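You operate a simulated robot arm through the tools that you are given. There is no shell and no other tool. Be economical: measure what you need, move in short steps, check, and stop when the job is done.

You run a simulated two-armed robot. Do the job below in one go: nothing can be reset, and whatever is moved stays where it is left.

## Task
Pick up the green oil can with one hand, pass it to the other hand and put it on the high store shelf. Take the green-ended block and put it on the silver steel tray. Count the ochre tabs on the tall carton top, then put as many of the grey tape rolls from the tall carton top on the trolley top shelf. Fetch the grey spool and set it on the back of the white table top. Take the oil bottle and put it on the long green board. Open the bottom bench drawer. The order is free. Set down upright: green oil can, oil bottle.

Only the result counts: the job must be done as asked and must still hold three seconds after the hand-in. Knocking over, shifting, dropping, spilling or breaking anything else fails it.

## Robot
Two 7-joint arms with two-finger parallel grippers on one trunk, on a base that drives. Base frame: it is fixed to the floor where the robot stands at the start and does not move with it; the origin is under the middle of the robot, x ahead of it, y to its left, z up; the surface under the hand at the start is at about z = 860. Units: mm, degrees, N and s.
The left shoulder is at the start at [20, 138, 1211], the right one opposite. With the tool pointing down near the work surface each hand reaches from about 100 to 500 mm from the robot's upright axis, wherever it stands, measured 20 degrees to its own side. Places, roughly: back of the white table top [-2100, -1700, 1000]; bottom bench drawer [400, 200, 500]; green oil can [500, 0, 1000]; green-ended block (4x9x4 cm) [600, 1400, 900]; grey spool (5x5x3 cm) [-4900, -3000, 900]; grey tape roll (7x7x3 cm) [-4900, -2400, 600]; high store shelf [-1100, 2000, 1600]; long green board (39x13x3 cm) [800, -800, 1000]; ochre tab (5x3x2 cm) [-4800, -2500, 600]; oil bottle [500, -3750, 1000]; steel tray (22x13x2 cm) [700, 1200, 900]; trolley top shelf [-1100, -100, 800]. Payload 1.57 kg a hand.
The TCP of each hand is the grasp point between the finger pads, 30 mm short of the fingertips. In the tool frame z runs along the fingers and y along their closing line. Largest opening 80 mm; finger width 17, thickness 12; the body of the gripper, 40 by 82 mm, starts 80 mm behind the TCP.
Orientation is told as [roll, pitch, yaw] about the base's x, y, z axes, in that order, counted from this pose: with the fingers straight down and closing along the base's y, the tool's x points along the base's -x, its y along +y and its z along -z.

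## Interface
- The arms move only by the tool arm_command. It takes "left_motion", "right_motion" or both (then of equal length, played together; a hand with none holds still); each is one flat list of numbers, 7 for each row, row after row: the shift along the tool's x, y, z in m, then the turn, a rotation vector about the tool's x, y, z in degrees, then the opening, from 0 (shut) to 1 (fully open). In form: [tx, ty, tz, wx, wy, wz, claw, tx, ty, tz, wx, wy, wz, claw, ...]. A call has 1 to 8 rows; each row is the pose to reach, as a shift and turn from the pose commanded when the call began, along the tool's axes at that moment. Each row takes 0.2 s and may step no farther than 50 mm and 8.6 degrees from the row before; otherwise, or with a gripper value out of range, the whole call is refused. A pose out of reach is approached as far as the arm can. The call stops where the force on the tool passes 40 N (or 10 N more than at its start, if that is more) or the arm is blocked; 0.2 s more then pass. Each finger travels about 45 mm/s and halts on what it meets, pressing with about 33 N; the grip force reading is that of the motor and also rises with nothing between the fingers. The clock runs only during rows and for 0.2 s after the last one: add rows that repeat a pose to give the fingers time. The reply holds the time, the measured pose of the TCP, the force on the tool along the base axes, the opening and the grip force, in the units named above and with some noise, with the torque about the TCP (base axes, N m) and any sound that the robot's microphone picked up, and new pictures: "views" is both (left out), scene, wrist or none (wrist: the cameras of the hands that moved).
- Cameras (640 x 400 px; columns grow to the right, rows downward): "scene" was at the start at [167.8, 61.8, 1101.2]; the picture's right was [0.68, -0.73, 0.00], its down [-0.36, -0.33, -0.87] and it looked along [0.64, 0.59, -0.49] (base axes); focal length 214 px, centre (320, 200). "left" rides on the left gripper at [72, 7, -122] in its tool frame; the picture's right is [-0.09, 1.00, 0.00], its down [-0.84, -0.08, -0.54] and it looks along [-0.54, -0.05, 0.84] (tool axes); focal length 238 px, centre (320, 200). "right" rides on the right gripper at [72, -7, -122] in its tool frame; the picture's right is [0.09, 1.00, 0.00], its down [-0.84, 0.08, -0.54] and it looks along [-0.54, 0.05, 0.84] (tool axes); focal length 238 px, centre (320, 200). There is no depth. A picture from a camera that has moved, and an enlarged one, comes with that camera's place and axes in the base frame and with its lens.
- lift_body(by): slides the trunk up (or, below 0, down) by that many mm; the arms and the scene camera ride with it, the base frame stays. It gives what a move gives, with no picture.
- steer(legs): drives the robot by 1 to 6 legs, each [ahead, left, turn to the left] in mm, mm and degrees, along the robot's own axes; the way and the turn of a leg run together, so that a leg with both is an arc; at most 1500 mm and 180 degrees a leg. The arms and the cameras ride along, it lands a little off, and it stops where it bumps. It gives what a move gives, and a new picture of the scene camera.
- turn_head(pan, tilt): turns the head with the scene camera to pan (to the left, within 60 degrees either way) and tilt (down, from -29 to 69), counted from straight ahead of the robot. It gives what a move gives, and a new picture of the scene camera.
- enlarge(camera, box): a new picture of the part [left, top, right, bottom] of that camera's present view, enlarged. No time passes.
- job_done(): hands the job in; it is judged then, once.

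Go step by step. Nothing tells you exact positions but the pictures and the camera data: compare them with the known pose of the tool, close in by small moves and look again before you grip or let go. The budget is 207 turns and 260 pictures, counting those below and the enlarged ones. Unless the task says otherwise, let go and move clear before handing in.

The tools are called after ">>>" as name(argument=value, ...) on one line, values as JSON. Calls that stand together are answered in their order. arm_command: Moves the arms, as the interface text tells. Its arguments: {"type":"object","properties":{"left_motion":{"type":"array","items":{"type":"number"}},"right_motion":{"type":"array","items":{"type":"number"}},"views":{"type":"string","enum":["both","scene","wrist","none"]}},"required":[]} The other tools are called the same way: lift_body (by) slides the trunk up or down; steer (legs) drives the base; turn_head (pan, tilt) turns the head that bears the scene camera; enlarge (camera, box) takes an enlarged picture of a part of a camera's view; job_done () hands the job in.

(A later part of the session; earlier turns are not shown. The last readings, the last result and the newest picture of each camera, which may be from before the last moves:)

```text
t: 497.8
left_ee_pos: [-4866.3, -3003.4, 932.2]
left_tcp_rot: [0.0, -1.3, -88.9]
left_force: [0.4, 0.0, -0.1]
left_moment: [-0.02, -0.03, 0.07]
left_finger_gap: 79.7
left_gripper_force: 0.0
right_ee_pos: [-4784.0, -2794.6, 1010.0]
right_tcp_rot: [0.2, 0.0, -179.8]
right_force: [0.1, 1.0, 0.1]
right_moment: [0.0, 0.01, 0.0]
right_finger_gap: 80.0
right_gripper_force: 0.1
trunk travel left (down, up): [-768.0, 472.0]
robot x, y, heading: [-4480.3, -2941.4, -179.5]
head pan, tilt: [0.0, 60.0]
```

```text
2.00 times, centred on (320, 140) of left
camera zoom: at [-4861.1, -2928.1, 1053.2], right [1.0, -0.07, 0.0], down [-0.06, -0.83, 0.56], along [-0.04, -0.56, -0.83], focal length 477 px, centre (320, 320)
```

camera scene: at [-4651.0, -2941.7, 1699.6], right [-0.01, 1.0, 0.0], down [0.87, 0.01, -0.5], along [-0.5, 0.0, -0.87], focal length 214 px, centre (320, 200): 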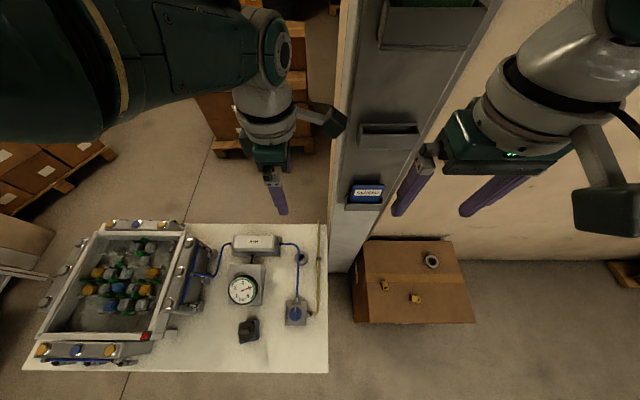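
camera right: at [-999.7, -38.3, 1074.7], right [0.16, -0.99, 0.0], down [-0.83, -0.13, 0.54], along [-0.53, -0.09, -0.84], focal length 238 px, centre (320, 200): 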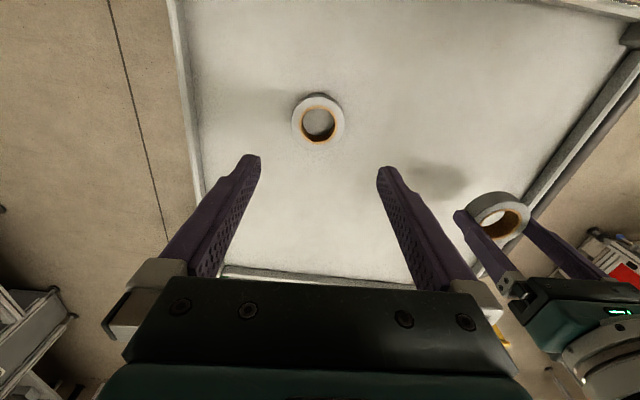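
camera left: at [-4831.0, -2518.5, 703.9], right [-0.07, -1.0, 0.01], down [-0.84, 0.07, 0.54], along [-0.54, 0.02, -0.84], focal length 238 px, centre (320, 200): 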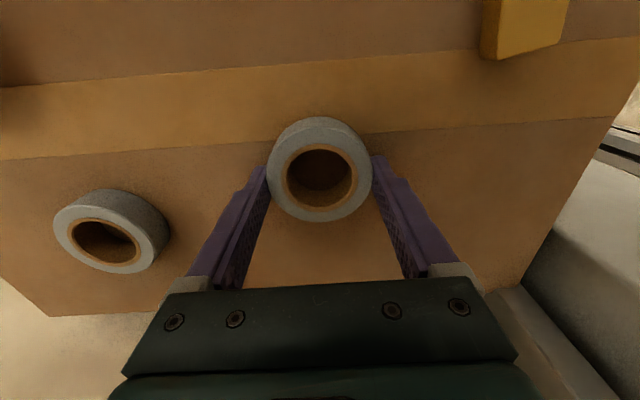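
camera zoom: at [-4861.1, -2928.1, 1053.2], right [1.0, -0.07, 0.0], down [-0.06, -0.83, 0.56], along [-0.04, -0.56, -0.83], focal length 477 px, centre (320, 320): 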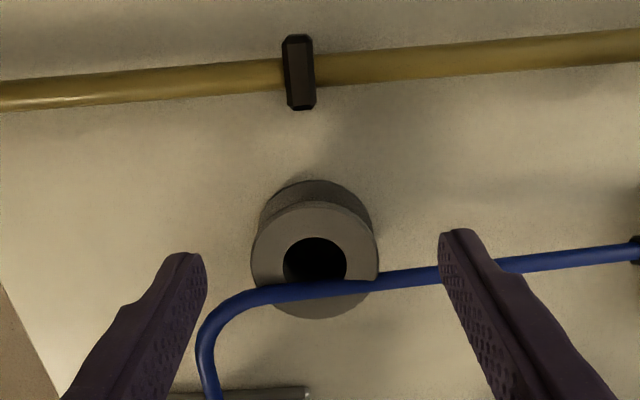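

>>> lift_body(by=-46)

>>> arm_command(left_motion=[0, 0, 0, 0, 0, 0, 0.8, 0, 0, 0, 0, 0, 0, 0.5, 0, 0, 0, 0, 0, 0, 0.4, 0, 0, 0, 0, 0, 0, 0.4, 0, 0, 0, 0, 0, 0, 0.4], views="wrist")

```text
t: 498.6
left_ee_pos: [-4868.2, -3004.0, 889.9]
left_tcp_rot: [0.1, -1.4, -88.9]
left_force: [2.9, -2.6, 7.7]
left_moment: [-0.05, 0.18, 0.01]
left_finger_gap: 77.1
left_gripper_force: 0.1
right_ee_pos: [-4783.9, -2794.3, 965.2]
right_tcp_rot: [0.2, 0.1, -179.9]
right_force: [-0.7, -0.8, 0.4]
right_moment: [0.03, 0.04, 0.03]
right_finger_gap: 80.2
right_gripper_force: 0.1
trunk travel left (down, up): [-723.0, 517.0]
robot x, y, heading: [-4487.0, -2939.4, -179.6]
head pan, tilt: [0.0, 60.0]
stopped: the force on the tool passed its limit at 71 N (the readings are from after the stop); the commanded pose is now the measured one
```

```text
t: 499.8
left_ee_pos: [-4868.9, -3002.4, 889.8]
left_tcp_rot: [0.0, -1.3, -88.9]
left_force: [-0.3, 0.3, 0.8]
left_moment: [0.01, 0.06, 0.0]
left_finger_gap: 47.4
left_gripper_force: 33.1
right_ee_pos: [-4784.0, -2795.5, 964.6]
right_tcp_rot: [0.1, 0.0, -179.9]
right_force: [0.4, -0.3, -1.0]
right_moment: [0.0, -0.01, 0.02]
right_finger_gap: 79.8
right_gripper_force: 0.1
trunk travel left (down, up): [-723.0, 517.0]
robot x, y, heading: [-4487.9, -2943.1, -179.8]
head pan, tilt: [0.0, 60.0]
camera left: at [-4862.5, -2926.9, 1011.6], right [1.0, -0.07, 0.0], down [-0.06, -0.83, 0.56], along [-0.04, -0.56, -0.83], focal length 238 px, centre (320, 200)
```

left: 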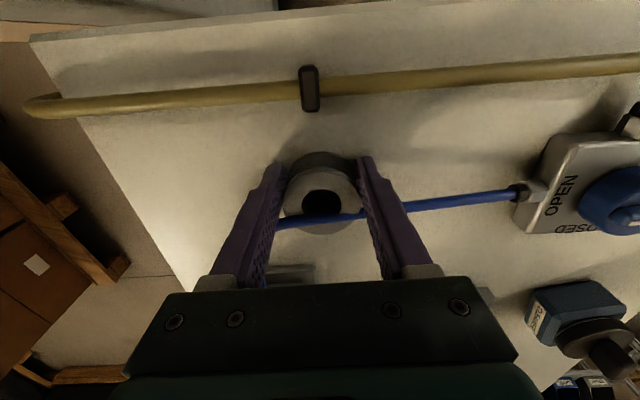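

Gripped. I slide the spool 26 mm out from under the hose, keeping it on the table.

>>> arm_command(left_motion=[0.009, 0, -0.0005, 0, 0, 0, 0.3, 0.018, 0, -0.0005, 0, 0, 0, 0.3, 0.026, 0, -0.0005, 0, 0, 0, 0.3], views="wrist")

```text
t: 500.6
left_ee_pos: [-4861.1, -2985.0, 894.3]
left_tcp_rot: [0.1, -1.2, -88.9]
left_force: [-0.7, 0.1, -0.7]
left_moment: [0.0, 0.01, 0.0]
left_finger_gap: 47.5
left_gripper_force: 33.3
left hand out of reach, approached as far as the arm can: row 2, 3
right_ee_pos: [-4783.8, -2795.5, 965.0]
right_tcp_rot: [0.1, 0.0, -179.9]
right_force: [-0.2, 0.5, -0.2]
right_moment: [0.02, -0.01, 0.01]
right_finger_gap: 80.0
right_gripper_force: 0.0
trunk travel left (down, up): [-723.0, 517.0]
robot x, y, heading: [-4483.3, -2941.4, -179.5]
head pan, tilt: [0.0, 60.0]
camera left: at [-4855.2, -2908.6, 1015.7], right [1.0, -0.07, 0.0], down [-0.06, -0.83, 0.56], along [-0.04, -0.56, -0.83], focal length 238 px, centre (320, 200)
```

left: 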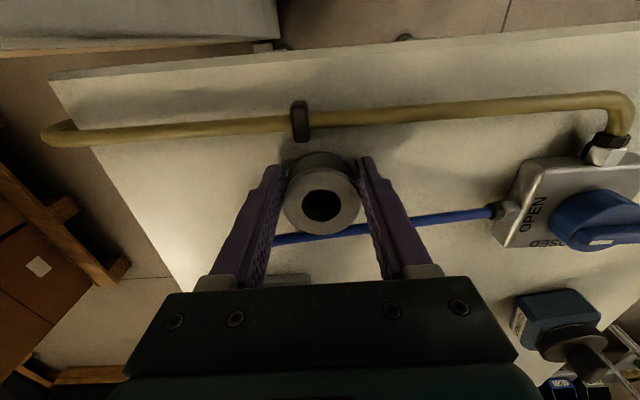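

>>> steer(legs=[[0, -12, 0]])

>>> enlarge(camera="left", box=[200, 100, 440, 250])

```text
t: 501.4
left_ee_pos: [-4861.2, -2972.9, 895.1]
left_tcp_rot: [0.0, -1.3, -89.0]
left_force: [0.4, -0.5, 0.0]
left_moment: [-0.02, -0.03, -0.03]
left_finger_gap: 47.6
left_gripper_force: 33.1
right_ee_pos: [-4783.8, -2783.6, 965.0]
right_tcp_rot: [0.1, 0.0, -179.9]
right_force: [-0.8, -0.4, -0.4]
right_moment: [-0.03, -0.02, 0.01]
right_finger_gap: 79.9
right_gripper_force: 0.0
trunk travel left (down, up): [-723.0, 517.0]
robot x, y, heading: [-4484.4, -2931.3, -179.7]
head pan, tilt: [0.0, 60.0]
camera scene: at [-4650.9, -2929.9, 1195.0], right [-0.01, 1.0, 0.0], down [0.87, 0.01, -0.5], along [-0.5, 0.0, -0.87], focal length 214 px, centre (320, 200)
```

scene: 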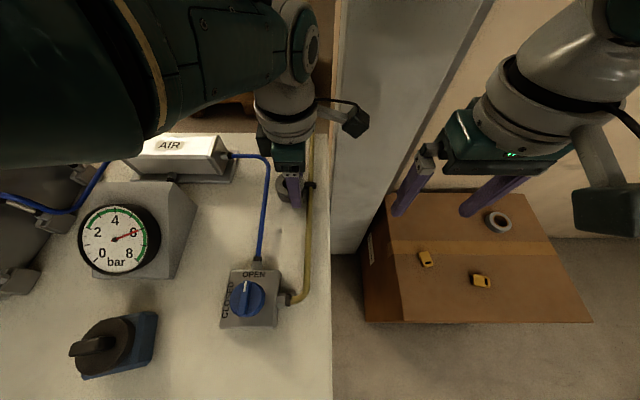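

```text
2.67 times, centred on (320, 175) of left
camera zoom: at [-4855.5, -2896.7, 1015.7], right [1.0, -0.07, 0.0], down [-0.06, -0.83, 0.56], along [-0.04, -0.56, -0.83], focal length 636 px, centre (320, 267)
```

zoom: 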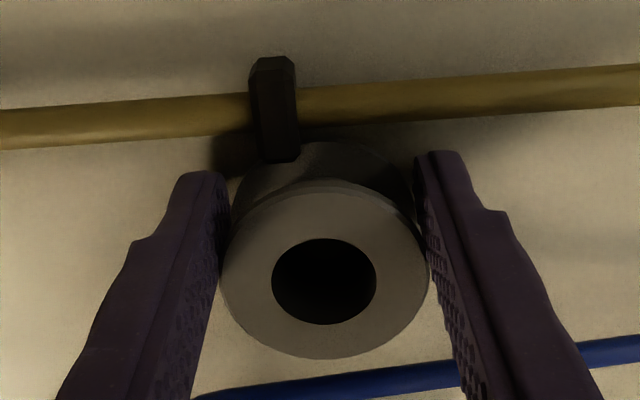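

Clear of the hose. I lift straight up.

>>> lift_body(by=60)

>>> lift_body(by=400)

>>> enlarge(camera="left", box=[0, 0, 640, 400])

```text
t: 502.4
left_ee_pos: [-4861.3, -2972.2, 955.3]
left_tcp_rot: [0.1, -1.3, -88.9]
left_force: [0.3, 0.5, -0.3]
left_moment: [-0.01, 0.0, 0.03]
left_finger_gap: 47.5
left_gripper_force: 32.7
right_ee_pos: [-4785.6, -2783.6, 1025.1]
right_tcp_rot: [0.1, 0.0, -180.0]
right_force: [-0.3, 0.3, 0.2]
right_moment: [-0.01, -0.01, 0.05]
right_finger_gap: 80.4
right_gripper_force: 0.0
trunk travel left (down, up): [-783.0, 457.0]
robot x, y, heading: [-4485.4, -2928.9, -179.7]
head pan, tilt: [0.0, 60.0]
```

```text
t: 506.2
left_ee_pos: [-4860.7, -2971.2, 1355.4]
left_tcp_rot: [-0.1, -1.3, -88.9]
left_force: [-0.5, 0.7, -0.6]
left_moment: [0.01, -0.03, 0.0]
left_finger_gap: 47.5
left_gripper_force: 33.4
right_ee_pos: [-4783.9, -2783.7, 1425.1]
right_tcp_rot: [0.0, 0.0, -179.9]
right_force: [0.2, -0.2, 1.0]
right_moment: [-0.02, 0.0, -0.05]
right_finger_gap: 80.0
right_gripper_force: 0.1
trunk travel left (down, up): [-1183.0, 57.0]
robot x, y, heading: [-4485.4, -2926.4, -179.4]
head pan, tilt: [0.0, 60.0]
```

```text
1.00 times, centred on (320, 200) of left (not enlarged: the box is as wide or as high as the picture)
camera zoom: at [-4855.5, -2896.8, 1475.7], right [1.0, -0.07, 0.0], down [-0.06, -0.83, 0.56], along [-0.04, -0.56, -0.83], focal length 238 px, centre (320, 200)
```

zoom: 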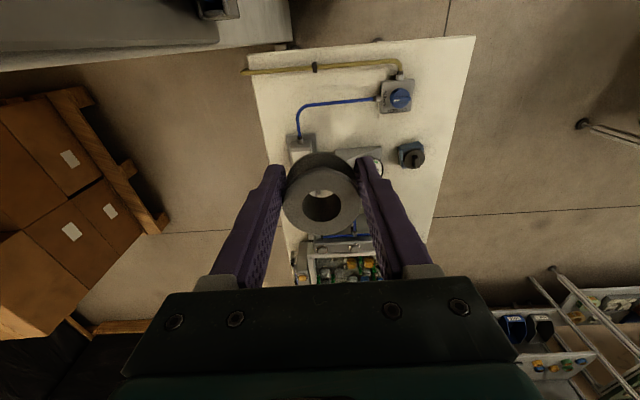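

The spool is held and the hose undisturbed. I drive back through the passage in two parts.

>>> lift_body(by=50)

>>> steer(legs=[[-628, -626, 0], [0, 0, -152], [1440, 0, 0]])

```text
t: 507.1
left_ee_pos: [-4860.7, -2971.5, 1405.0]
left_tcp_rot: [0.1, -1.3, -88.8]
left_force: [0.3, 0.8, -0.2]
left_moment: [0.02, 0.05, 0.0]
left_finger_gap: 47.1
left_gripper_force: 32.8
right_ee_pos: [-4783.4, -2783.4, 1475.4]
right_tcp_rot: [0.2, 0.0, -180.0]
right_force: [1.3, -0.1, -0.3]
right_moment: [-0.04, 0.0, 0.0]
right_finger_gap: 80.0
right_gripper_force: 0.1
trunk travel left (down, up): [-1233.0, 7.0]
robot x, y, heading: [-4482.1, -2930.2, -179.6]
head pan, tilt: [0.0, 60.0]
```

```text
t: 524.8
left_ee_pos: [-2281.7, -1362.6, 1404.7]
left_tcp_rot: [-0.1, -1.2, 120.3]
left_force: [0.1, -0.2, 0.4]
left_moment: [0.0, -0.01, 0.0]
left_finger_gap: 47.0
left_gripper_force: 33.5
right_ee_pos: [-2257.7, -1564.9, 1475.3]
right_tcp_rot: [0.1, 0.0, 29.3]
right_force: [0.2, -0.1, -0.4]
right_moment: [0.02, 0.04, 0.01]
right_finger_gap: 79.9
right_gripper_force: 0.0
trunk travel left (down, up): [-1233.0, 7.0]
robot x, y, heading: [-2588.9, -1584.2, 29.4]
head pan, tilt: [0.0, 60.0]
camera scene: at [-2442.2, -1501.7, 1705.0], right [0.5, -0.87, 0.0], down [-0.75, -0.43, -0.5], along [0.43, 0.25, -0.87], focal length 214 px, centre (320, 200)
```

scene: 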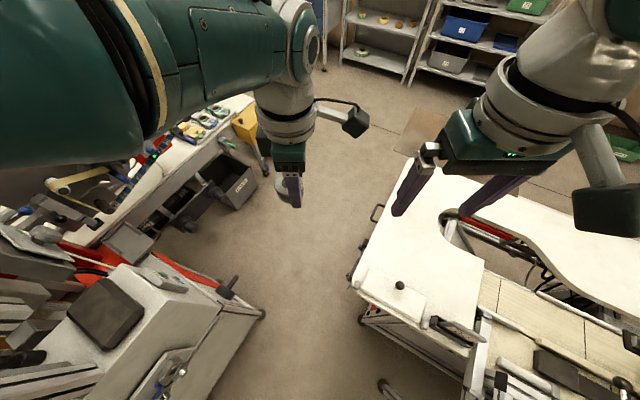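

Right on track. Final stretch: forward, then turn toward the white table.

>>> steer(legs=[[0, 0, -7.3], [592, 0, 0], [0, 0, -142], [-68, 40, 0]])

```text
t: 535.4
left_ee_pos: [-2138.9, -1661.8, 1403.7]
left_tcp_rot: [0.0, -1.3, -31.2]
left_force: [-0.1, 1.1, -0.1]
left_moment: [0.01, 0.02, 0.01]
left_finger_gap: 46.8
left_gripper_force: 33.3
right_ee_pos: [-2257.1, -1494.6, 1474.7]
right_tcp_rot: [0.1, 0.0, -122.3]
right_force: [-0.2, 0.6, 0.4]
right_moment: [-0.01, 0.03, 0.02]
right_finger_gap: 79.8
right_gripper_force: 0.1
trunk travel left (down, up): [-1233.0, 7.0]
robot x, y, heading: [-1976.0, -1321.2, -121.7]
head pan, tilt: [0.0, 60.0]
camera scene: at [-2061.5, -1461.6, 1705.0], right [-0.85, 0.53, 0.0], down [0.46, 0.73, -0.5], along [-0.26, -0.42, -0.87], focal length 214 px, centre (320, 200)
```

scene: 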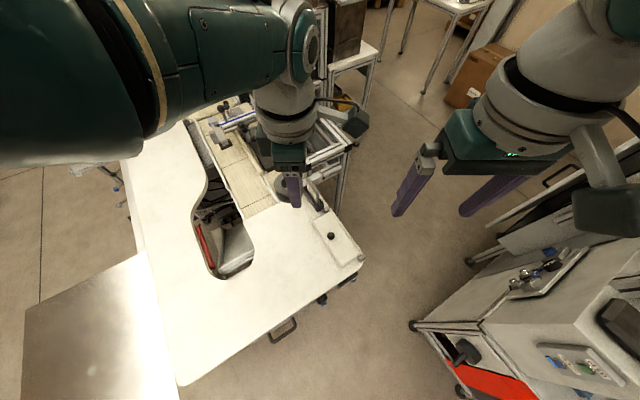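

I shift 45 mm to a clear white patch at about [−2092, −1672] and lower.

>>> steer(legs=[[-16, 45, 0]])

>>> lift_body(by=-310)

>>> enlarge(camera="left", box=[0, 0, 640, 400])

```text
t: 536.3
left_ee_pos: [-2091.2, -1672.3, 1404.2]
left_tcp_rot: [0.0, -1.3, -31.3]
left_force: [0.0, -0.3, -0.1]
left_moment: [0.0, 0.02, -0.01]
left_finger_gap: 46.8
left_gripper_force: 32.6
right_ee_pos: [-2208.9, -1505.4, 1474.5]
right_tcp_rot: [0.1, 0.1, -122.2]
right_force: [-0.3, 0.9, -1.0]
right_moment: [0.05, 0.03, -0.02]
right_finger_gap: 79.9
right_gripper_force: 0.1
trunk travel left (down, up): [-1233.0, 7.0]
robot x, y, heading: [-1923.4, -1331.5, -121.7]
head pan, tilt: [0.0, 60.0]
camera scene: at [-2013.7, -1472.7, 1705.0], right [-0.85, 0.53, 0.0], down [0.46, 0.73, -0.5], along [-0.26, -0.42, -0.87], focal length 214 px, centre (320, 200)
```

scene: 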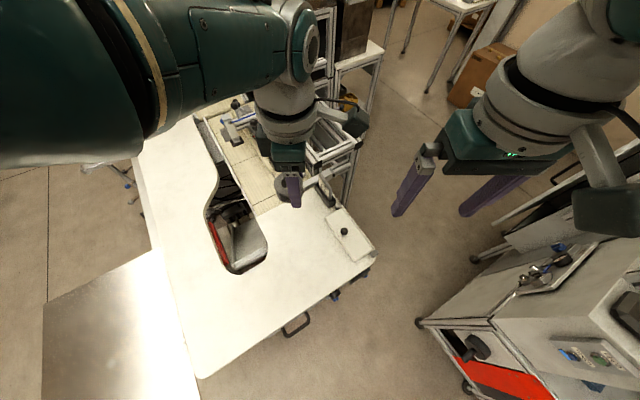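

```text
t: 539.4
left_ee_pos: [-2092.6, -1671.3, 1095.3]
left_tcp_rot: [0.0, -1.2, -31.3]
left_force: [0.0, 0.1, -0.8]
left_moment: [-0.02, -0.01, -0.02]
left_finger_gap: 46.5
left_gripper_force: 32.6
right_ee_pos: [-2209.6, -1506.7, 1164.5]
right_tcp_rot: [0.1, -0.1, -122.3]
right_force: [1.0, 0.0, -0.8]
right_moment: [0.01, 0.03, 0.01]
right_finger_gap: 80.2
right_gripper_force: 0.0
trunk travel left (down, up): [-923.0, 317.0]
robot x, y, heading: [-1924.4, -1331.6, -122.2]
head pan, tilt: [0.0, 60.0]
```

```text
1.00 times, centred on (320, 200) of left (not enlarged: the box is as wide or as high as the picture)
camera zoom: at [-2151.3, -1626.8, 1215.8], right [0.6, 0.8, 0.0], down [0.66, -0.49, 0.56], along [0.45, -0.33, -0.83], focal length 238 px, centre (320, 200)
```

zoom: 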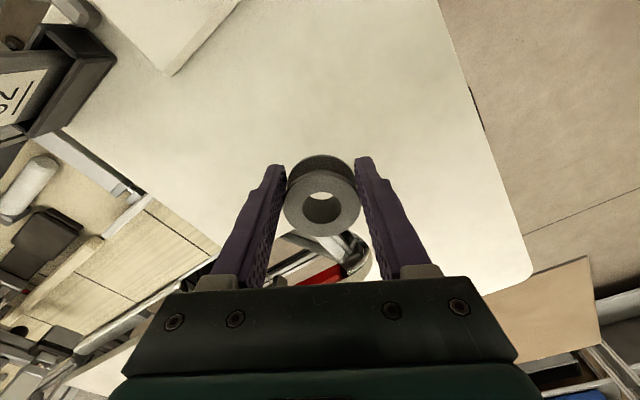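

>>> lift_body(by=-50)

>>> arm_command(left_motion=[0, 0, 0.004, 0, 0, 0, 0.3, 0, 0, 0.008, 0, 0, 0, 0.3, 0, 0, 0.012, 0, 0, 0, 0.3, 0, 0, 0.016, 0, 0, 0, 0.3, 0, 0, 0.02, 0, 0, 0, 0.3], views="none")

```text
t: 540.3
left_ee_pos: [-2091.9, -1671.1, 1043.9]
left_tcp_rot: [-0.1, -1.3, -31.3]
left_force: [1.3, 0.7, 0.8]
left_moment: [0.0, 0.0, -0.02]
left_finger_gap: 46.5
left_gripper_force: 32.7
right_ee_pos: [-2208.9, -1505.2, 1114.4]
right_tcp_rot: [0.1, 0.0, -122.3]
right_force: [-0.3, -0.2, -0.8]
right_moment: [0.0, 0.0, 0.02]
right_finger_gap: 79.9
right_gripper_force: 0.1
trunk travel left (down, up): [-873.0, 367.0]
robot x, y, heading: [-1925.5, -1336.7, -121.7]
head pan, tilt: [0.0, 60.0]
```

```text
t: 541.5
left_ee_pos: [-2082.9, -1665.7, 1029.7]
left_tcp_rot: [0.0, -1.2, -31.3]
left_force: [-0.2, -0.1, 1.0]
left_moment: [0.02, 0.0, 0.02]
left_finger_gap: 46.6
left_gripper_force: 33.0
left hand out of reach, approached as far as the arm can: row 2, 3, 4, 5
right_ee_pos: [-2210.2, -1505.0, 1114.9]
right_tcp_rot: [0.1, 0.0, -122.4]
right_force: [-0.1, -0.2, 0.5]
right_moment: [0.02, -0.01, 0.04]
right_finger_gap: 79.8
right_gripper_force: 0.1
trunk travel left (down, up): [-873.0, 367.0]
robot x, y, heading: [-1925.5, -1335.9, -121.7]
head pan, tilt: [0.0, 60.0]
```

>>> lift_body(by=-8)

>>> lift_body(by=-6)

>>> lift_body(by=-5)

```text
t: 542.0
left_ee_pos: [-2083.3, -1666.9, 1022.7]
left_tcp_rot: [0.0, -1.3, -31.3]
left_force: [-0.5, -0.7, 0.1]
left_moment: [0.0, 0.02, 0.0]
left_finger_gap: 46.8
left_gripper_force: 33.1
right_ee_pos: [-2209.3, -1505.8, 1107.6]
right_tcp_rot: [0.1, 0.0, -122.2]
right_force: [0.0, -0.1, -0.6]
right_moment: [0.03, -0.02, -0.01]
right_finger_gap: 80.0
right_gripper_force: 0.1
trunk travel left (down, up): [-865.0, 375.0]
robot x, y, heading: [-1926.1, -1331.0, -121.7]
head pan, tilt: [0.0, 60.0]
```

```text
t: 542.6
left_ee_pos: [-2083.0, -1667.2, 1016.4]
left_tcp_rot: [0.0, -1.3, -31.3]
left_force: [0.6, 0.4, -1.0]
left_moment: [0.0, -0.01, -0.03]
left_finger_gap: 46.6
left_gripper_force: 32.8
right_ee_pos: [-2209.6, -1505.7, 1100.1]
right_tcp_rot: [0.1, -0.1, -122.2]
right_force: [0.1, 0.0, 0.9]
right_moment: [0.02, 0.0, 0.0]
right_finger_gap: 79.9
right_gripper_force: 0.1
trunk travel left (down, up): [-859.0, 381.0]
robot x, y, heading: [-1929.5, -1335.4, -121.9]
head pan, tilt: [0.0, 60.0]
```

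```text
t: 543.1
left_ee_pos: [-2083.7, -1666.3, 1010.9]
left_tcp_rot: [0.0, -1.3, -31.3]
left_force: [-0.1, -0.7, -0.8]
left_moment: [0.03, 0.0, 0.02]
left_finger_gap: 46.6
left_gripper_force: 33.1
right_ee_pos: [-2210.0, -1506.2, 1096.7]
right_tcp_rot: [0.1, 0.0, -122.3]
right_force: [-0.1, -0.1, -0.2]
right_moment: [0.03, 0.02, 0.01]
right_finger_gap: 79.8
right_gripper_force: 0.0
trunk travel left (down, up): [-854.0, 386.0]
robot x, y, heading: [-1924.6, -1335.2, -121.9]
head pan, tilt: [0.0, 60.0]
```

>>> lift_body(by=-5)

>>> lift_body(by=-5)

>>> lift_body(by=-5)

>>> enlarge(camera="left", box=[0, 0, 640, 400])

```text
t: 543.7
left_ee_pos: [-2083.3, -1665.7, 1007.3]
left_tcp_rot: [0.0, -1.4, -31.3]
left_force: [0.8, -0.5, 0.1]
left_moment: [0.01, 0.01, 0.02]
left_finger_gap: 46.6
left_gripper_force: 32.9
right_ee_pos: [-2210.1, -1505.1, 1091.1]
right_tcp_rot: [0.0, 0.0, -122.4]
right_force: [-0.3, -0.6, -0.2]
right_moment: [0.0, -0.02, -0.02]
right_finger_gap: 80.0
right_gripper_force: 0.2
trunk travel left (down, up): [-849.0, 391.0]
robot x, y, heading: [-1926.8, -1327.8, -122.2]
head pan, tilt: [0.0, 60.0]
```

```text
t: 544.2
left_ee_pos: [-2083.4, -1665.6, 1001.7]
left_tcp_rot: [0.0, -1.3, -31.3]
left_force: [-0.5, 0.2, -0.3]
left_moment: [-0.01, 0.0, -0.03]
left_finger_gap: 46.7
left_gripper_force: 33.0
right_ee_pos: [-2210.4, -1505.0, 1084.5]
right_tcp_rot: [0.1, 0.0, -122.3]
right_force: [0.1, 0.3, -0.2]
right_moment: [0.0, 0.02, 0.01]
right_finger_gap: 79.9
right_gripper_force: 0.0
trunk travel left (down, up): [-844.0, 396.0]
robot x, y, heading: [-1930.9, -1332.6, -122.1]
head pan, tilt: [0.0, 60.0]
```

```text
t: 544.8
left_ee_pos: [-2083.3, -1667.3, 995.6]
left_tcp_rot: [0.0, -1.3, -31.4]
left_force: [-0.3, 0.2, -0.2]
left_moment: [-0.01, -0.04, 0.02]
left_finger_gap: 46.7
left_gripper_force: 33.2
right_ee_pos: [-2211.0, -1505.2, 1080.4]
right_tcp_rot: [0.1, 0.0, -122.4]
right_force: [0.4, -0.6, -0.3]
right_moment: [0.02, -0.05, 0.01]
right_finger_gap: 79.9
right_gripper_force: 0.1
trunk travel left (down, up): [-839.0, 401.0]
robot x, y, heading: [-1929.0, -1330.5, -121.5]
head pan, tilt: [0.0, 60.0]
```

```text
1.00 times, centred on (320, 200) of left (not enlarged: the box is as wide or as high as the picture)
camera zoom: at [-2143.1, -1621.1, 1117.5], right [0.6, 0.8, 0.0], down [0.66, -0.49, 0.56], along [0.45, -0.33, -0.83], focal length 238 px, centre (320, 200)
```

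zoom: 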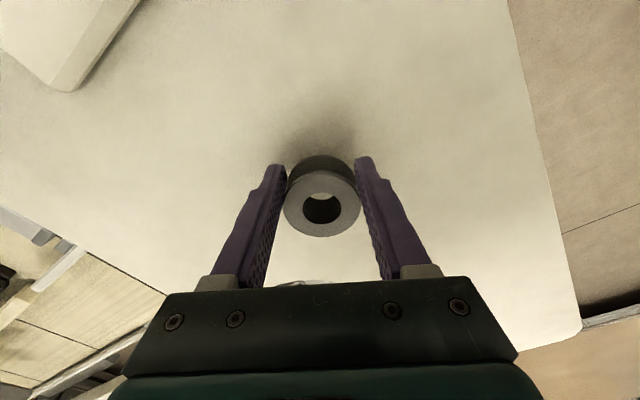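

>>> lift_body(by=-14)

>>> lift_body(by=-5)

>>> lift_body(by=-5)

```text
t: 545.4
left_ee_pos: [-2083.7, -1666.4, 980.8]
left_tcp_rot: [0.0, -1.3, -31.3]
left_force: [-0.8, 0.7, 0.1]
left_moment: [-0.04, 0.0, 0.01]
left_finger_gap: 46.6
left_gripper_force: 33.2
right_ee_pos: [-2209.8, -1505.2, 1066.2]
right_tcp_rot: [0.1, 0.0, -122.3]
right_force: [0.1, -0.5, -0.5]
right_moment: [-0.01, 0.0, 0.0]
right_finger_gap: 80.1
right_gripper_force: 0.0
trunk travel left (down, up): [-825.0, 415.0]
robot x, y, heading: [-1923.3, -1328.5, -121.9]
head pan, tilt: [0.0, 60.0]
```

```text
t: 545.9
left_ee_pos: [-2084.6, -1666.5, 980.3]
left_tcp_rot: [-0.1, -1.3, -31.3]
left_force: [1.2, 0.1, 5.9]
left_moment: [-0.02, -0.03, 0.03]
left_finger_gap: 46.6
left_gripper_force: 33.0
right_ee_pos: [-2209.6, -1504.1, 1063.9]
right_tcp_rot: [0.1, 0.1, -122.3]
right_force: [-0.7, -0.2, 0.1]
right_moment: [0.01, 0.02, 0.0]
right_finger_gap: 80.2
right_gripper_force: 0.0
trunk travel left (down, up): [-821.0, 419.0]
robot x, y, heading: [-1925.1, -1333.5, -121.8]
head pan, tilt: [0.0, 60.0]
stopped: the force on the tool passed its limit at 44 N (the readings are from after the stop); the commanded pose is now the measured one
```

```text
t: 546.3
left_ee_pos: [-2086.3, -1668.1, 979.5]
left_tcp_rot: [0.0, -1.4, -31.4]
left_force: [0.9, 0.6, 2.6]
left_moment: [0.01, -0.07, 0.0]
left_finger_gap: 47.0
left_gripper_force: 32.6
right_ee_pos: [-2209.5, -1505.6, 1060.3]
right_tcp_rot: [0.0, 0.0, -122.2]
right_force: [-0.8, -0.3, 0.2]
right_moment: [0.0, -0.02, 0.01]
right_finger_gap: 80.2
right_gripper_force: 0.0
trunk travel left (down, up): [-819.0, 421.0]
robot x, y, heading: [-1923.5, -1329.4, -121.6]
head pan, tilt: [0.0, 60.0]
stopped: the force on the tool passed its limit at 61 N (the readings are from after the stop); the commanded pose is now the measured one
```

The spool is on the table (z≈949). I open and rise.

>>> arm_command(left_motion=[0, 0, 0, 0, 0, 0, 0.7, 0, 0, 0, 0, 0, 0, 0.9, 0, 0, 0, 0, 0, 0, 0.9], views="none")

>>> lift_body(by=400)

>>> enlarge(camera="left", box=[0, 0, 640, 400])

```text
t: 547.1
left_ee_pos: [-2085.3, -1666.1, 980.8]
left_tcp_rot: [0.0, -1.2, -31.3]
left_force: [0.3, 0.4, 4.3]
left_moment: [-0.13, 0.11, 0.04]
left_finger_gap: 71.6
left_gripper_force: 0.1
right_ee_pos: [-2209.2, -1505.0, 1060.2]
right_tcp_rot: [0.0, 0.0, -122.3]
right_force: [0.3, 0.1, -0.5]
right_moment: [0.0, -0.02, 0.04]
right_finger_gap: 79.9
right_gripper_force: 0.1
trunk travel left (down, up): [-819.0, 421.0]
robot x, y, heading: [-1928.4, -1331.3, -121.8]
head pan, tilt: [0.0, 60.0]
```

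```text
t: 550.9
left_ee_pos: [-2085.0, -1666.9, 1380.7]
left_tcp_rot: [0.0, -1.1, -31.6]
left_force: [0.1, -0.6, 0.3]
left_moment: [-0.03, 0.0, 0.02]
left_finger_gap: 72.2
left_gripper_force: 0.1
right_ee_pos: [-2208.3, -1506.2, 1460.5]
right_tcp_rot: [0.1, 0.0, -122.3]
right_force: [0.3, 0.2, 0.3]
right_moment: [0.01, -0.03, -0.01]
right_finger_gap: 79.9
right_gripper_force: 0.0
trunk travel left (down, up): [-1219.0, 21.0]
robot x, y, heading: [-1928.1, -1330.2, -121.9]
head pan, tilt: [0.0, 60.0]
```

```text
1.00 times, centred on (320, 200) of left (not enlarged: the box is as wide or as high as the picture)
camera zoom: at [-2145.6, -1621.5, 1501.4], right [0.6, 0.8, 0.0], down [0.66, -0.5, 0.56], along [0.45, -0.33, -0.83], focal length 238 px, centre (320, 200)
```

zoom: 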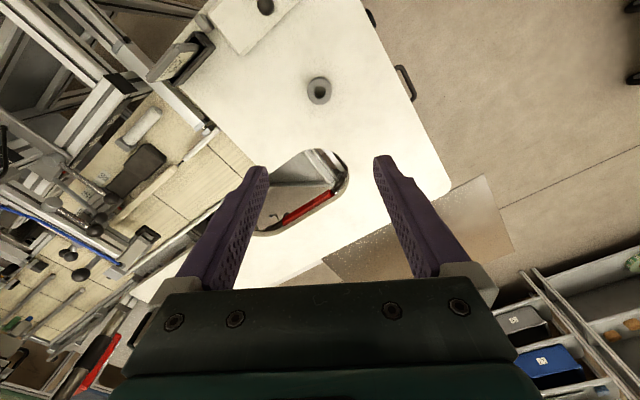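

The spool stands on the white table. Last: the bottom drawer. I ready the arms — left hand up and back, right hand closed and tilted −25° as a hook — and drive to the bench.

>>> arm_command(left_motion=[0, 0.02, -0.045, 0, 0, 0, 0.9, 0, 0.04, -0.09, 0, 0, 0, 0.9, 0, 0.06, -0.135, 0, 0, 0, 0.9, 0, 0.08, -0.18, 0, 0, 0, 0.9, 0, 0.1, -0.225, 0, 0, 0, 0.9, 0, 0.12, -0.26, 0, 0, 0, 0.9], right_motion=[0, 0, 0, 0, -6.3, 0, 0.6, 0, 0, 0, 0, -12.6, 0, 0.3, 0, 0, 0, 0, -19, 0, 0, 0, 0, 0, 0, -25, 0, 0, 0, 0, 0, 0, -25, 0, 0, 0, 0, 0, 0, -25, 0, 0], views="none")

>>> steer(legs=[[0, 0, 140.6], [1500, 0, 0], [0, 0, -18.7], [0, 1180, 0]])

```text
t: 552.5
left_ee_pos: [-2030.0, -1633.4, 1492.5]
left_tcp_rot: [-0.8, -6.6, -29.2]
left_force: [0.0, 0.2, 0.3]
left_moment: [-0.02, -0.04, -0.04]
left_finger_gap: 72.1
left_gripper_force: 0.1
left hand out of reach, approached as far as the arm can: row 3, 4, 5, 6
right_ee_pos: [-2209.0, -1506.2, 1460.5]
right_tcp_rot: [0.1, -24.9, -122.3]
right_force: [-0.3, 0.3, 0.0]
right_moment: [0.02, -0.03, 0.02]
right_finger_gap: 0.4
right_gripper_force: 21.5
trunk travel left (down, up): [-1219.0, 21.0]
robot x, y, heading: [-1927.3, -1333.4, -122.0]
head pan, tilt: [0.0, 60.0]
stopped in row 6 (left hand): the arm was blocked; the commanded pose is now the measured one
```

```text
t: 572.5
left_ee_pos: [-212.1, 447.2, 1491.1]
left_tcp_rot: [-0.8, -6.7, 93.2]
left_force: [0.1, 0.1, -0.1]
left_moment: [-0.01, 0.0, 0.0]
left_finger_gap: 71.8
left_gripper_force: 0.2
right_ee_pos: [-223.6, 230.7, 1460.6]
right_tcp_rot: [0.1, -25.0, 0.2]
right_force: [0.3, 0.3, 0.3]
right_moment: [0.02, -0.01, 0.0]
right_finger_gap: 0.0
right_gripper_force: 21.6
trunk travel left (down, up): [-1219.0, 21.0]
robot x, y, heading: [-521.8, 373.8, 0.2]
head pan, tilt: [0.0, 60.0]
camera scene: at [-353.9, 375.9, 1690.4], right [0.01, -1.0, 0.0], down [-0.87, -0.01, -0.5], along [0.5, 0.0, -0.87], focal length 214 px, centre (320, 200)
```

scene: 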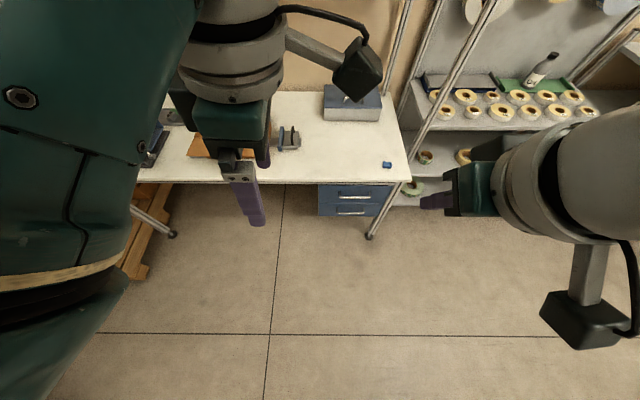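

>>> arm_command(right_motion=[-0.036, 0, 0.017, 0, 0, 0, 0, -0.073, 0, 0.033, 0, 0, 0, 0, -0.109, 0, 0.05, 0, 0, 0, 0], views="none")

>>> lift_body(by=-400)

>>> lift_body(by=-400)

>>> turn_head(pan=-15, tilt=25)

```text
t: 573.3
left_ee_pos: [-211.8, 447.7, 1491.1]
left_tcp_rot: [-0.7, -6.7, 93.1]
left_force: [0.2, 0.3, -0.2]
left_moment: [0.0, -0.02, 0.03]
left_finger_gap: 71.9
left_gripper_force: 0.1
right_ee_pos: [-102.8, 228.4, 1461.4]
right_tcp_rot: [0.1, -25.1, 0.1]
right_force: [0.0, 0.1, 0.7]
right_moment: [0.0, 0.0, 0.0]
right_finger_gap: 0.0
right_gripper_force: 21.2
trunk travel left (down, up): [-1219.0, 21.0]
robot x, y, heading: [-524.0, 374.3, 0.1]
head pan, tilt: [0.0, 60.0]
```

```text
t: 577.1
left_ee_pos: [-212.3, 447.8, 1091.9]
left_tcp_rot: [-0.8, -6.8, 93.1]
left_force: [0.2, 0.6, -0.1]
left_moment: [-0.02, 0.0, 0.02]
left_finger_gap: 72.0
left_gripper_force: 0.0
right_ee_pos: [-104.5, 226.7, 1060.2]
right_tcp_rot: [0.1, -25.0, 0.0]
right_force: [0.5, 0.1, 0.8]
right_moment: [0.01, 0.0, 0.03]
right_finger_gap: 0.1
right_gripper_force: 21.1
trunk travel left (down, up): [-819.0, 421.0]
robot x, y, heading: [-519.4, 373.3, 0.4]
head pan, tilt: [0.0, 60.0]
```

```text
t: 581.0
left_ee_pos: [-211.8, 447.9, 691.6]
left_tcp_rot: [-0.7, -6.8, 93.2]
left_force: [0.0, 0.1, 0.3]
left_moment: [0.01, 0.01, -0.04]
left_finger_gap: 71.8
left_gripper_force: 0.1
right_ee_pos: [-104.8, 227.5, 661.7]
right_tcp_rot: [0.1, -24.9, 0.0]
right_force: [0.4, 0.7, -0.3]
right_moment: [0.0, 0.03, 0.01]
right_finger_gap: 0.0
right_gripper_force: 21.2
trunk travel left (down, up): [-419.0, 821.0]
robot x, y, heading: [-518.4, 372.2, 0.4]
head pan, tilt: [0.0, 60.0]
```

```text
t: 582.0
left_ee_pos: [-210.9, 448.2, 691.4]
left_tcp_rot: [-0.8, -6.7, 93.2]
left_force: [0.3, 0.5, 0.2]
left_moment: [-0.02, -0.01, 0.03]
left_finger_gap: 72.0
left_gripper_force: 0.0
right_ee_pos: [-104.3, 227.9, 661.3]
right_tcp_rot: [0.2, -25.1, -0.1]
right_force: [-0.2, -0.1, -0.8]
right_moment: [0.04, -0.01, 0.0]
right_finger_gap: 0.0
right_gripper_force: 21.2
trunk travel left (down, up): [-419.0, 821.0]
robot x, y, heading: [-524.2, 375.7, 0.2]
head pan, tilt: [-15.0, 25.0]
camera scene: at [-331.4, 352.3, 940.4], right [-0.25, -0.97, 0.0], down [-0.41, 0.11, -0.91], along [0.88, -0.23, -0.42], focal length 214 px, centre (320, 200)
```

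scene: 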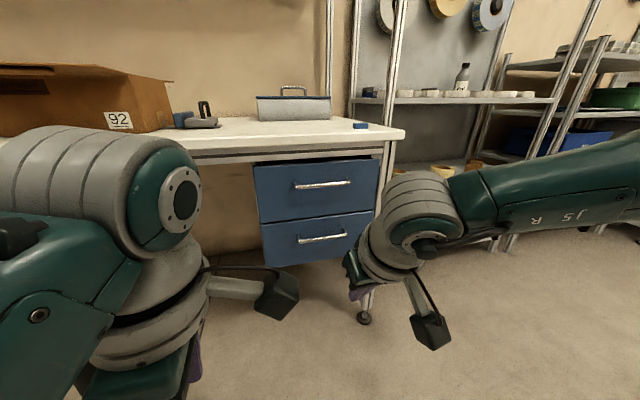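

I see the bottom handle bar at about x 215, y 123–280, z 549. I bring the hook over and behind the bar.

>>> lift_body(by=-60)

>>> steer(legs=[[270, -26, 0]])

>>> enlarge(camera="right", box=[0, 0, 640, 400])

```text
t: 583.0
left_ee_pos: [-211.5, 447.7, 630.8]
left_tcp_rot: [-0.7, -6.8, 93.3]
left_force: [-1.1, 0.8, 0.4]
left_moment: [0.01, 0.02, 0.03]
left_finger_gap: 72.0
left_gripper_force: 0.1
right_ee_pos: [-103.8, 226.6, 601.3]
right_tcp_rot: [0.2, -25.0, 0.0]
right_force: [0.3, 0.3, 0.5]
right_moment: [-0.02, 0.0, -0.02]
right_finger_gap: 0.0
right_gripper_force: 21.1
trunk travel left (down, up): [-359.0, 881.0]
robot x, y, heading: [-524.5, 372.2, 0.3]
head pan, tilt: [-15.0, 25.0]
```

```text
t: 584.9
left_ee_pos: [58.8, 426.9, 630.2]
left_tcp_rot: [-0.8, -6.8, 93.6]
left_force: [1.1, -0.3, -0.1]
left_moment: [-0.01, 0.02, -0.02]
left_finger_gap: 72.2
left_gripper_force: 0.1
right_ee_pos: [166.6, 207.3, 599.9]
right_tcp_rot: [0.1, -25.0, 0.3]
right_force: [0.5, -0.3, -0.2]
right_moment: [-0.01, -0.01, 0.01]
right_finger_gap: 0.0
right_gripper_force: 21.5
trunk travel left (down, up): [-359.0, 881.0]
robot x, y, heading: [-252.5, 352.5, 0.5]
head pan, tilt: [-15.0, 25.0]
camera scene: at [-61.5, 330.3, 880.5], right [-0.25, -0.97, 0.0], down [-0.41, 0.1, -0.91], along [0.88, -0.22, -0.42], focal length 214 px, centre (320, 200)
```

scene: 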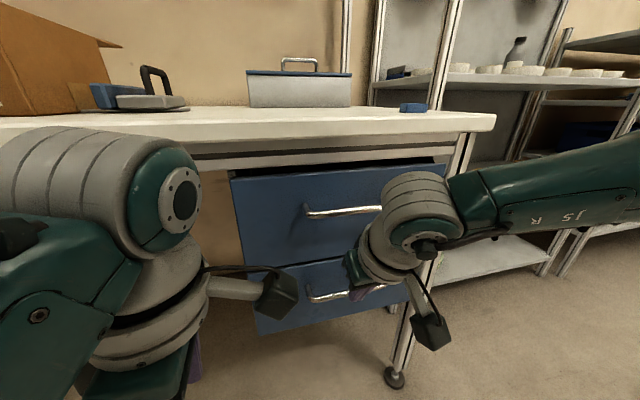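

```text
1.00 times, centred on (320, 200) of right (not enlarged: the box is as wide or as high as the picture)
camera zoom: at [49.9, 199.6, 681.8], right [-0.09, 1.0, -0.04], down [0.53, 0.08, 0.85], along [0.84, 0.06, -0.53], focal length 238 px, centre (320, 200)
```

zoom: 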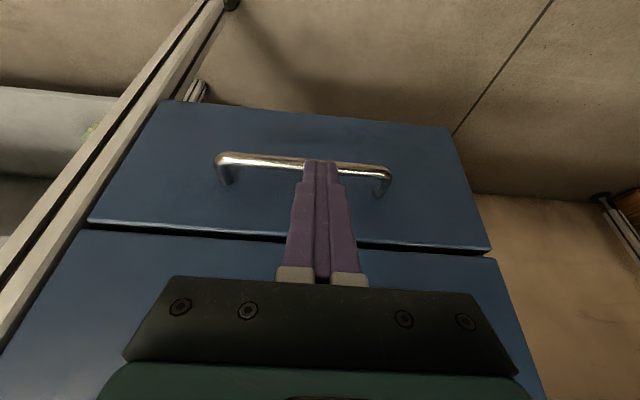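

>>> steer(legs=[[66, 0, 0]])

>>> enlarge(camera="right", box=[160, 60, 480, 260])

```text
t: 586.0
left_ee_pos: [119.7, 429.3, 631.5]
left_tcp_rot: [-0.9, -6.9, 93.6]
left_force: [-0.6, -0.6, -0.7]
left_moment: [-0.01, 0.01, -0.02]
left_finger_gap: 71.9
left_gripper_force: 0.0
right_ee_pos: [223.2, 206.4, 598.7]
right_tcp_rot: [0.0, -24.3, 0.6]
right_force: [-0.5, 0.2, 0.2]
right_moment: [-0.02, -0.01, 0.01]
right_finger_gap: 0.0
right_gripper_force: 21.7
trunk travel left (down, up): [-359.0, 881.0]
robot x, y, heading: [-193.6, 352.4, 0.7]
head pan, tilt: [-15.0, 25.0]
stopped in leg 1: the force on the tool passed its limit at 70 N (the readings are from after the stop); the commanded pose is now the measured one
camera scene: at [-1.0, 330.7, 880.5], right [-0.25, -0.97, 0.0], down [-0.41, 0.1, -0.91], along [0.88, -0.22, -0.42], focal length 214 px, centre (320, 200)
```

scene: 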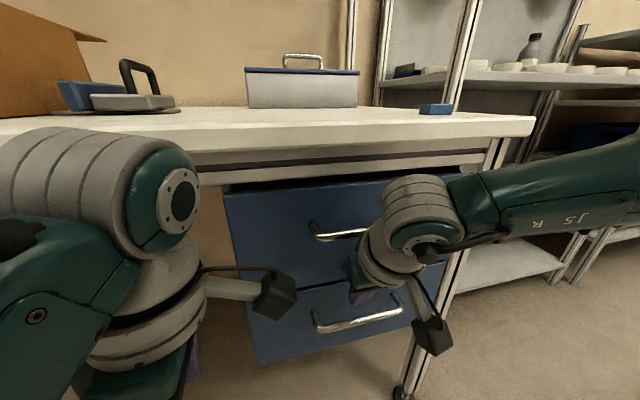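

```text
2.00 times, centred on (320, 160) of right
camera zoom: at [106.8, 200.0, 680.2], right [-0.09, 0.99, -0.04], down [0.54, 0.08, 0.84], along [0.84, 0.06, -0.54], focal length 477 px, centre (320, 280)
```

zoom: 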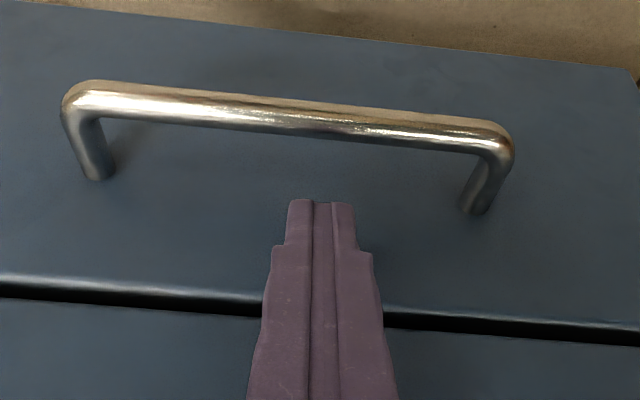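

The fingertip reached the drawer front (x≈244); the bar is at x≈211 just below. I steepen the hook slightly and lower it behind the bar.

>>> arm_command(right_motion=[0, 0, 0, 0, 3.5, 0, 0, -0.0018, 0, 0.0008, 0, 7, 0, 0], views="none")

>>> lift_body(by=-22)

>>> lift_body(by=-14)

>>> enlarge(camera="right", box=[160, 60, 480, 260])

```text
t: 586.6
left_ee_pos: [109.7, 428.2, 628.7]
left_tcp_rot: [-0.3, -7.0, 93.5]
left_force: [0.0, 0.1, 0.1]
left_moment: [0.01, 0.0, 0.01]
left_finger_gap: 72.1
left_gripper_force: 0.1
right_ee_pos: [211.0, 206.4, 592.6]
right_tcp_rot: [-0.2, -16.3, 0.7]
right_force: [-28.7, -2.2, -8.8]
right_moment: [0.24, -3.4, -0.21]
right_finger_gap: 0.0
right_gripper_force: 21.5
trunk travel left (down, up): [-359.0, 881.0]
robot x, y, heading: [-191.0, 350.3, 1.0]
head pan, tilt: [-15.0, 25.0]
```

```text
t: 587.2
left_ee_pos: [119.0, 428.9, 608.2]
left_tcp_rot: [-1.0, -7.0, 93.5]
left_force: [-0.4, 0.3, -0.3]
left_moment: [0.01, -0.01, 0.03]
left_finger_gap: 72.2
left_gripper_force: 0.1
right_ee_pos: [225.2, 208.1, 576.2]
right_tcp_rot: [0.0, -17.5, 0.6]
right_force: [0.3, -0.4, -0.5]
right_moment: [-0.02, -0.02, 0.01]
right_finger_gap: 0.0
right_gripper_force: 21.2
trunk travel left (down, up): [-337.0, 903.0]
robot x, y, heading: [-191.3, 350.2, 0.6]
head pan, tilt: [-15.0, 25.0]
```

```text
t: 587.9
left_ee_pos: [119.2, 428.4, 595.5]
left_tcp_rot: [-0.8, -7.1, 93.6]
left_force: [-0.9, 0.4, -0.1]
left_moment: [0.0, -0.04, 0.01]
left_finger_gap: 72.0
left_gripper_force: 0.0
right_ee_pos: [223.6, 208.4, 561.7]
right_tcp_rot: [0.0, -17.2, 0.5]
right_force: [-0.2, -1.1, -0.4]
right_moment: [-0.02, -0.01, -0.01]
right_finger_gap: 0.0
right_gripper_force: 21.0
trunk travel left (down, up): [-323.0, 917.0]
robot x, y, heading: [-192.3, 354.2, 0.7]
head pan, tilt: [-15.0, 25.0]
```

```text
2.00 times, centred on (320, 160) of right
camera zoom: at [118.7, 200.7, 657.5], right [-0.1, 0.99, -0.03], down [0.64, 0.08, 0.77], along [0.76, 0.06, -0.64], focal length 477 px, centre (320, 280)
```

zoom: 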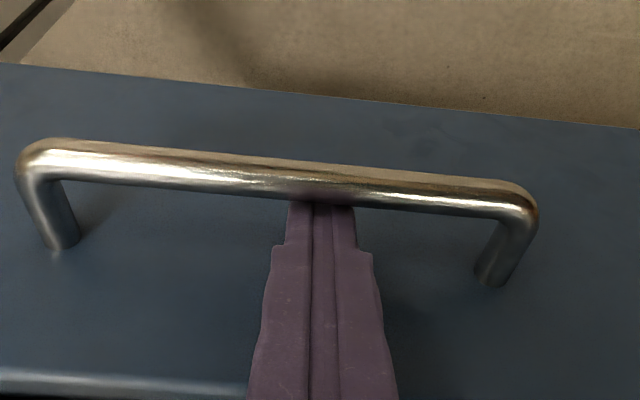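

The fingertip is behind the bar. I go 8 mm deeper and pull by driving back.

>>> lift_body(by=-8)

>>> steer(legs=[[-120, 0, 0]])

```text
t: 588.4
left_ee_pos: [119.4, 428.3, 587.4]
left_tcp_rot: [-0.9, -7.0, 93.4]
left_force: [0.0, -0.5, -0.4]
left_moment: [0.03, -0.02, 0.03]
left_finger_gap: 71.9
left_gripper_force: 0.0
right_ee_pos: [224.2, 208.1, 554.3]
right_tcp_rot: [0.0, -17.3, 0.5]
right_force: [1.0, 0.0, -0.2]
right_moment: [-0.01, -0.03, -0.03]
right_finger_gap: 0.1
right_gripper_force: 21.3
trunk travel left (down, up): [-315.0, 925.0]
robot x, y, heading: [-192.4, 350.0, 0.8]
head pan, tilt: [-15.0, 25.0]
```

```text
t: 589.7
left_ee_pos: [-2.9, 426.1, 587.4]
left_tcp_rot: [-0.9, -7.0, 93.4]
left_force: [0.0, -0.6, -0.2]
left_moment: [0.02, 0.0, 0.02]
left_finger_gap: 71.9
left_gripper_force: 0.1
right_ee_pos: [103.1, 205.6, 554.7]
right_tcp_rot: [0.0, -17.3, 0.3]
right_force: [0.3, 0.2, -0.4]
right_moment: [-0.02, -0.01, 0.01]
right_finger_gap: 0.0
right_gripper_force: 21.5
trunk travel left (down, up): [-315.0, 925.0]
robot x, y, heading: [-312.6, 349.3, 0.7]
head pan, tilt: [-15.0, 25.0]
camera scene: at [-121.9, 329.0, 836.6], right [-0.25, -0.97, 0.0], down [-0.41, 0.11, -0.91], along [0.88, -0.23, -0.42], focal length 214 px, centre (320, 200)
```

scene: 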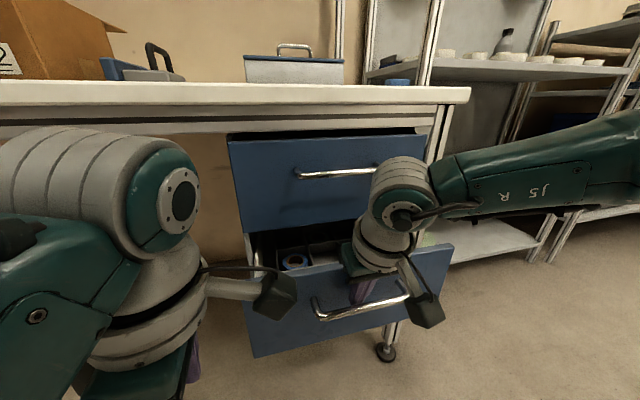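

The drawer is sliding out. I pull further.

>>> steer(legs=[[-160, 0, 0]])

```text
t: 591.1
left_ee_pos: [-158.0, 426.0, 587.2]
left_tcp_rot: [-0.9, -7.1, 93.5]
left_force: [-0.3, -0.2, 0.1]
left_moment: [0.0, 0.02, -0.01]
left_finger_gap: 71.6
left_gripper_force: 0.0
right_ee_pos: [-52.9, 203.7, 553.9]
right_tcp_rot: [-0.1, -17.5, 0.4]
right_force: [0.4, -0.7, 0.3]
right_moment: [0.0, 0.01, -0.01]
right_finger_gap: 0.2
right_gripper_force: 21.7
trunk travel left (down, up): [-315.0, 925.0]
robot x, y, heading: [-465.5, 347.8, 0.5]
head pan, tilt: [-15.0, 25.0]
camera scene: at [-278.9, 327.6, 836.6], right [-0.25, -0.97, 0.0], down [-0.41, 0.1, -0.91], along [0.88, -0.22, -0.42], focal length 214 px, centre (320, 200)
```

scene: 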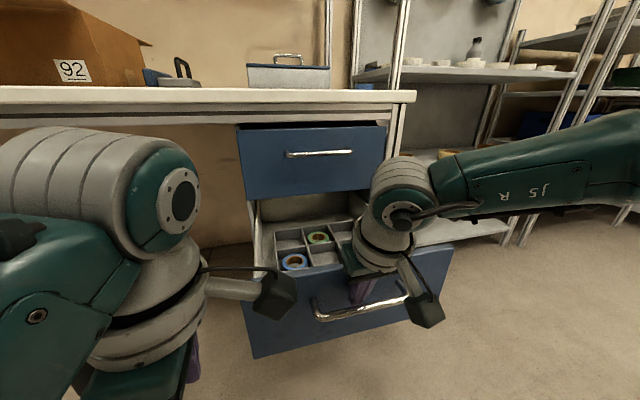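

Still easy. I pull another 100, to its stop if need be.

>>> steer(legs=[[-100, 0, 0]])

```text
t: 592.2
left_ee_pos: [-228.4, 426.8, 587.6]
left_tcp_rot: [-1.0, -7.1, 93.7]
left_force: [0.9, 0.5, 0.2]
left_moment: [0.03, 0.0, -0.05]
left_finger_gap: 71.9
left_gripper_force: 0.1
right_ee_pos: [-103.7, 204.7, 568.3]
right_tcp_rot: [0.3, -21.0, 0.4]
right_force: [10.1, -0.3, 4.4]
right_moment: [-0.09, -0.32, 0.0]
right_finger_gap: 0.0
right_gripper_force: 21.1
trunk travel left (down, up): [-315.0, 925.0]
robot x, y, heading: [-543.5, 346.2, 0.9]
head pan, tilt: [-15.0, 25.0]
stopped in leg 1: the force on the tool passed its limit at 110 N (the readings are from after the stop); the commanded pose is now the measured one
camera scene: at [-348.6, 327.1, 836.9], right [-0.25, -0.97, 0.0], down [-0.41, 0.1, -0.91], along [0.88, -0.22, -0.42], focal length 214 px, centre (320, 200)
```

scene: 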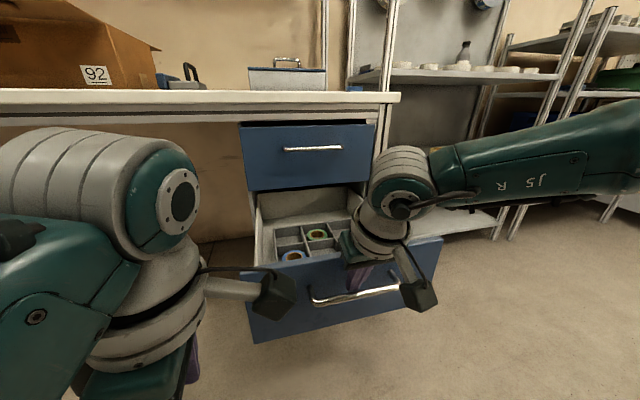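

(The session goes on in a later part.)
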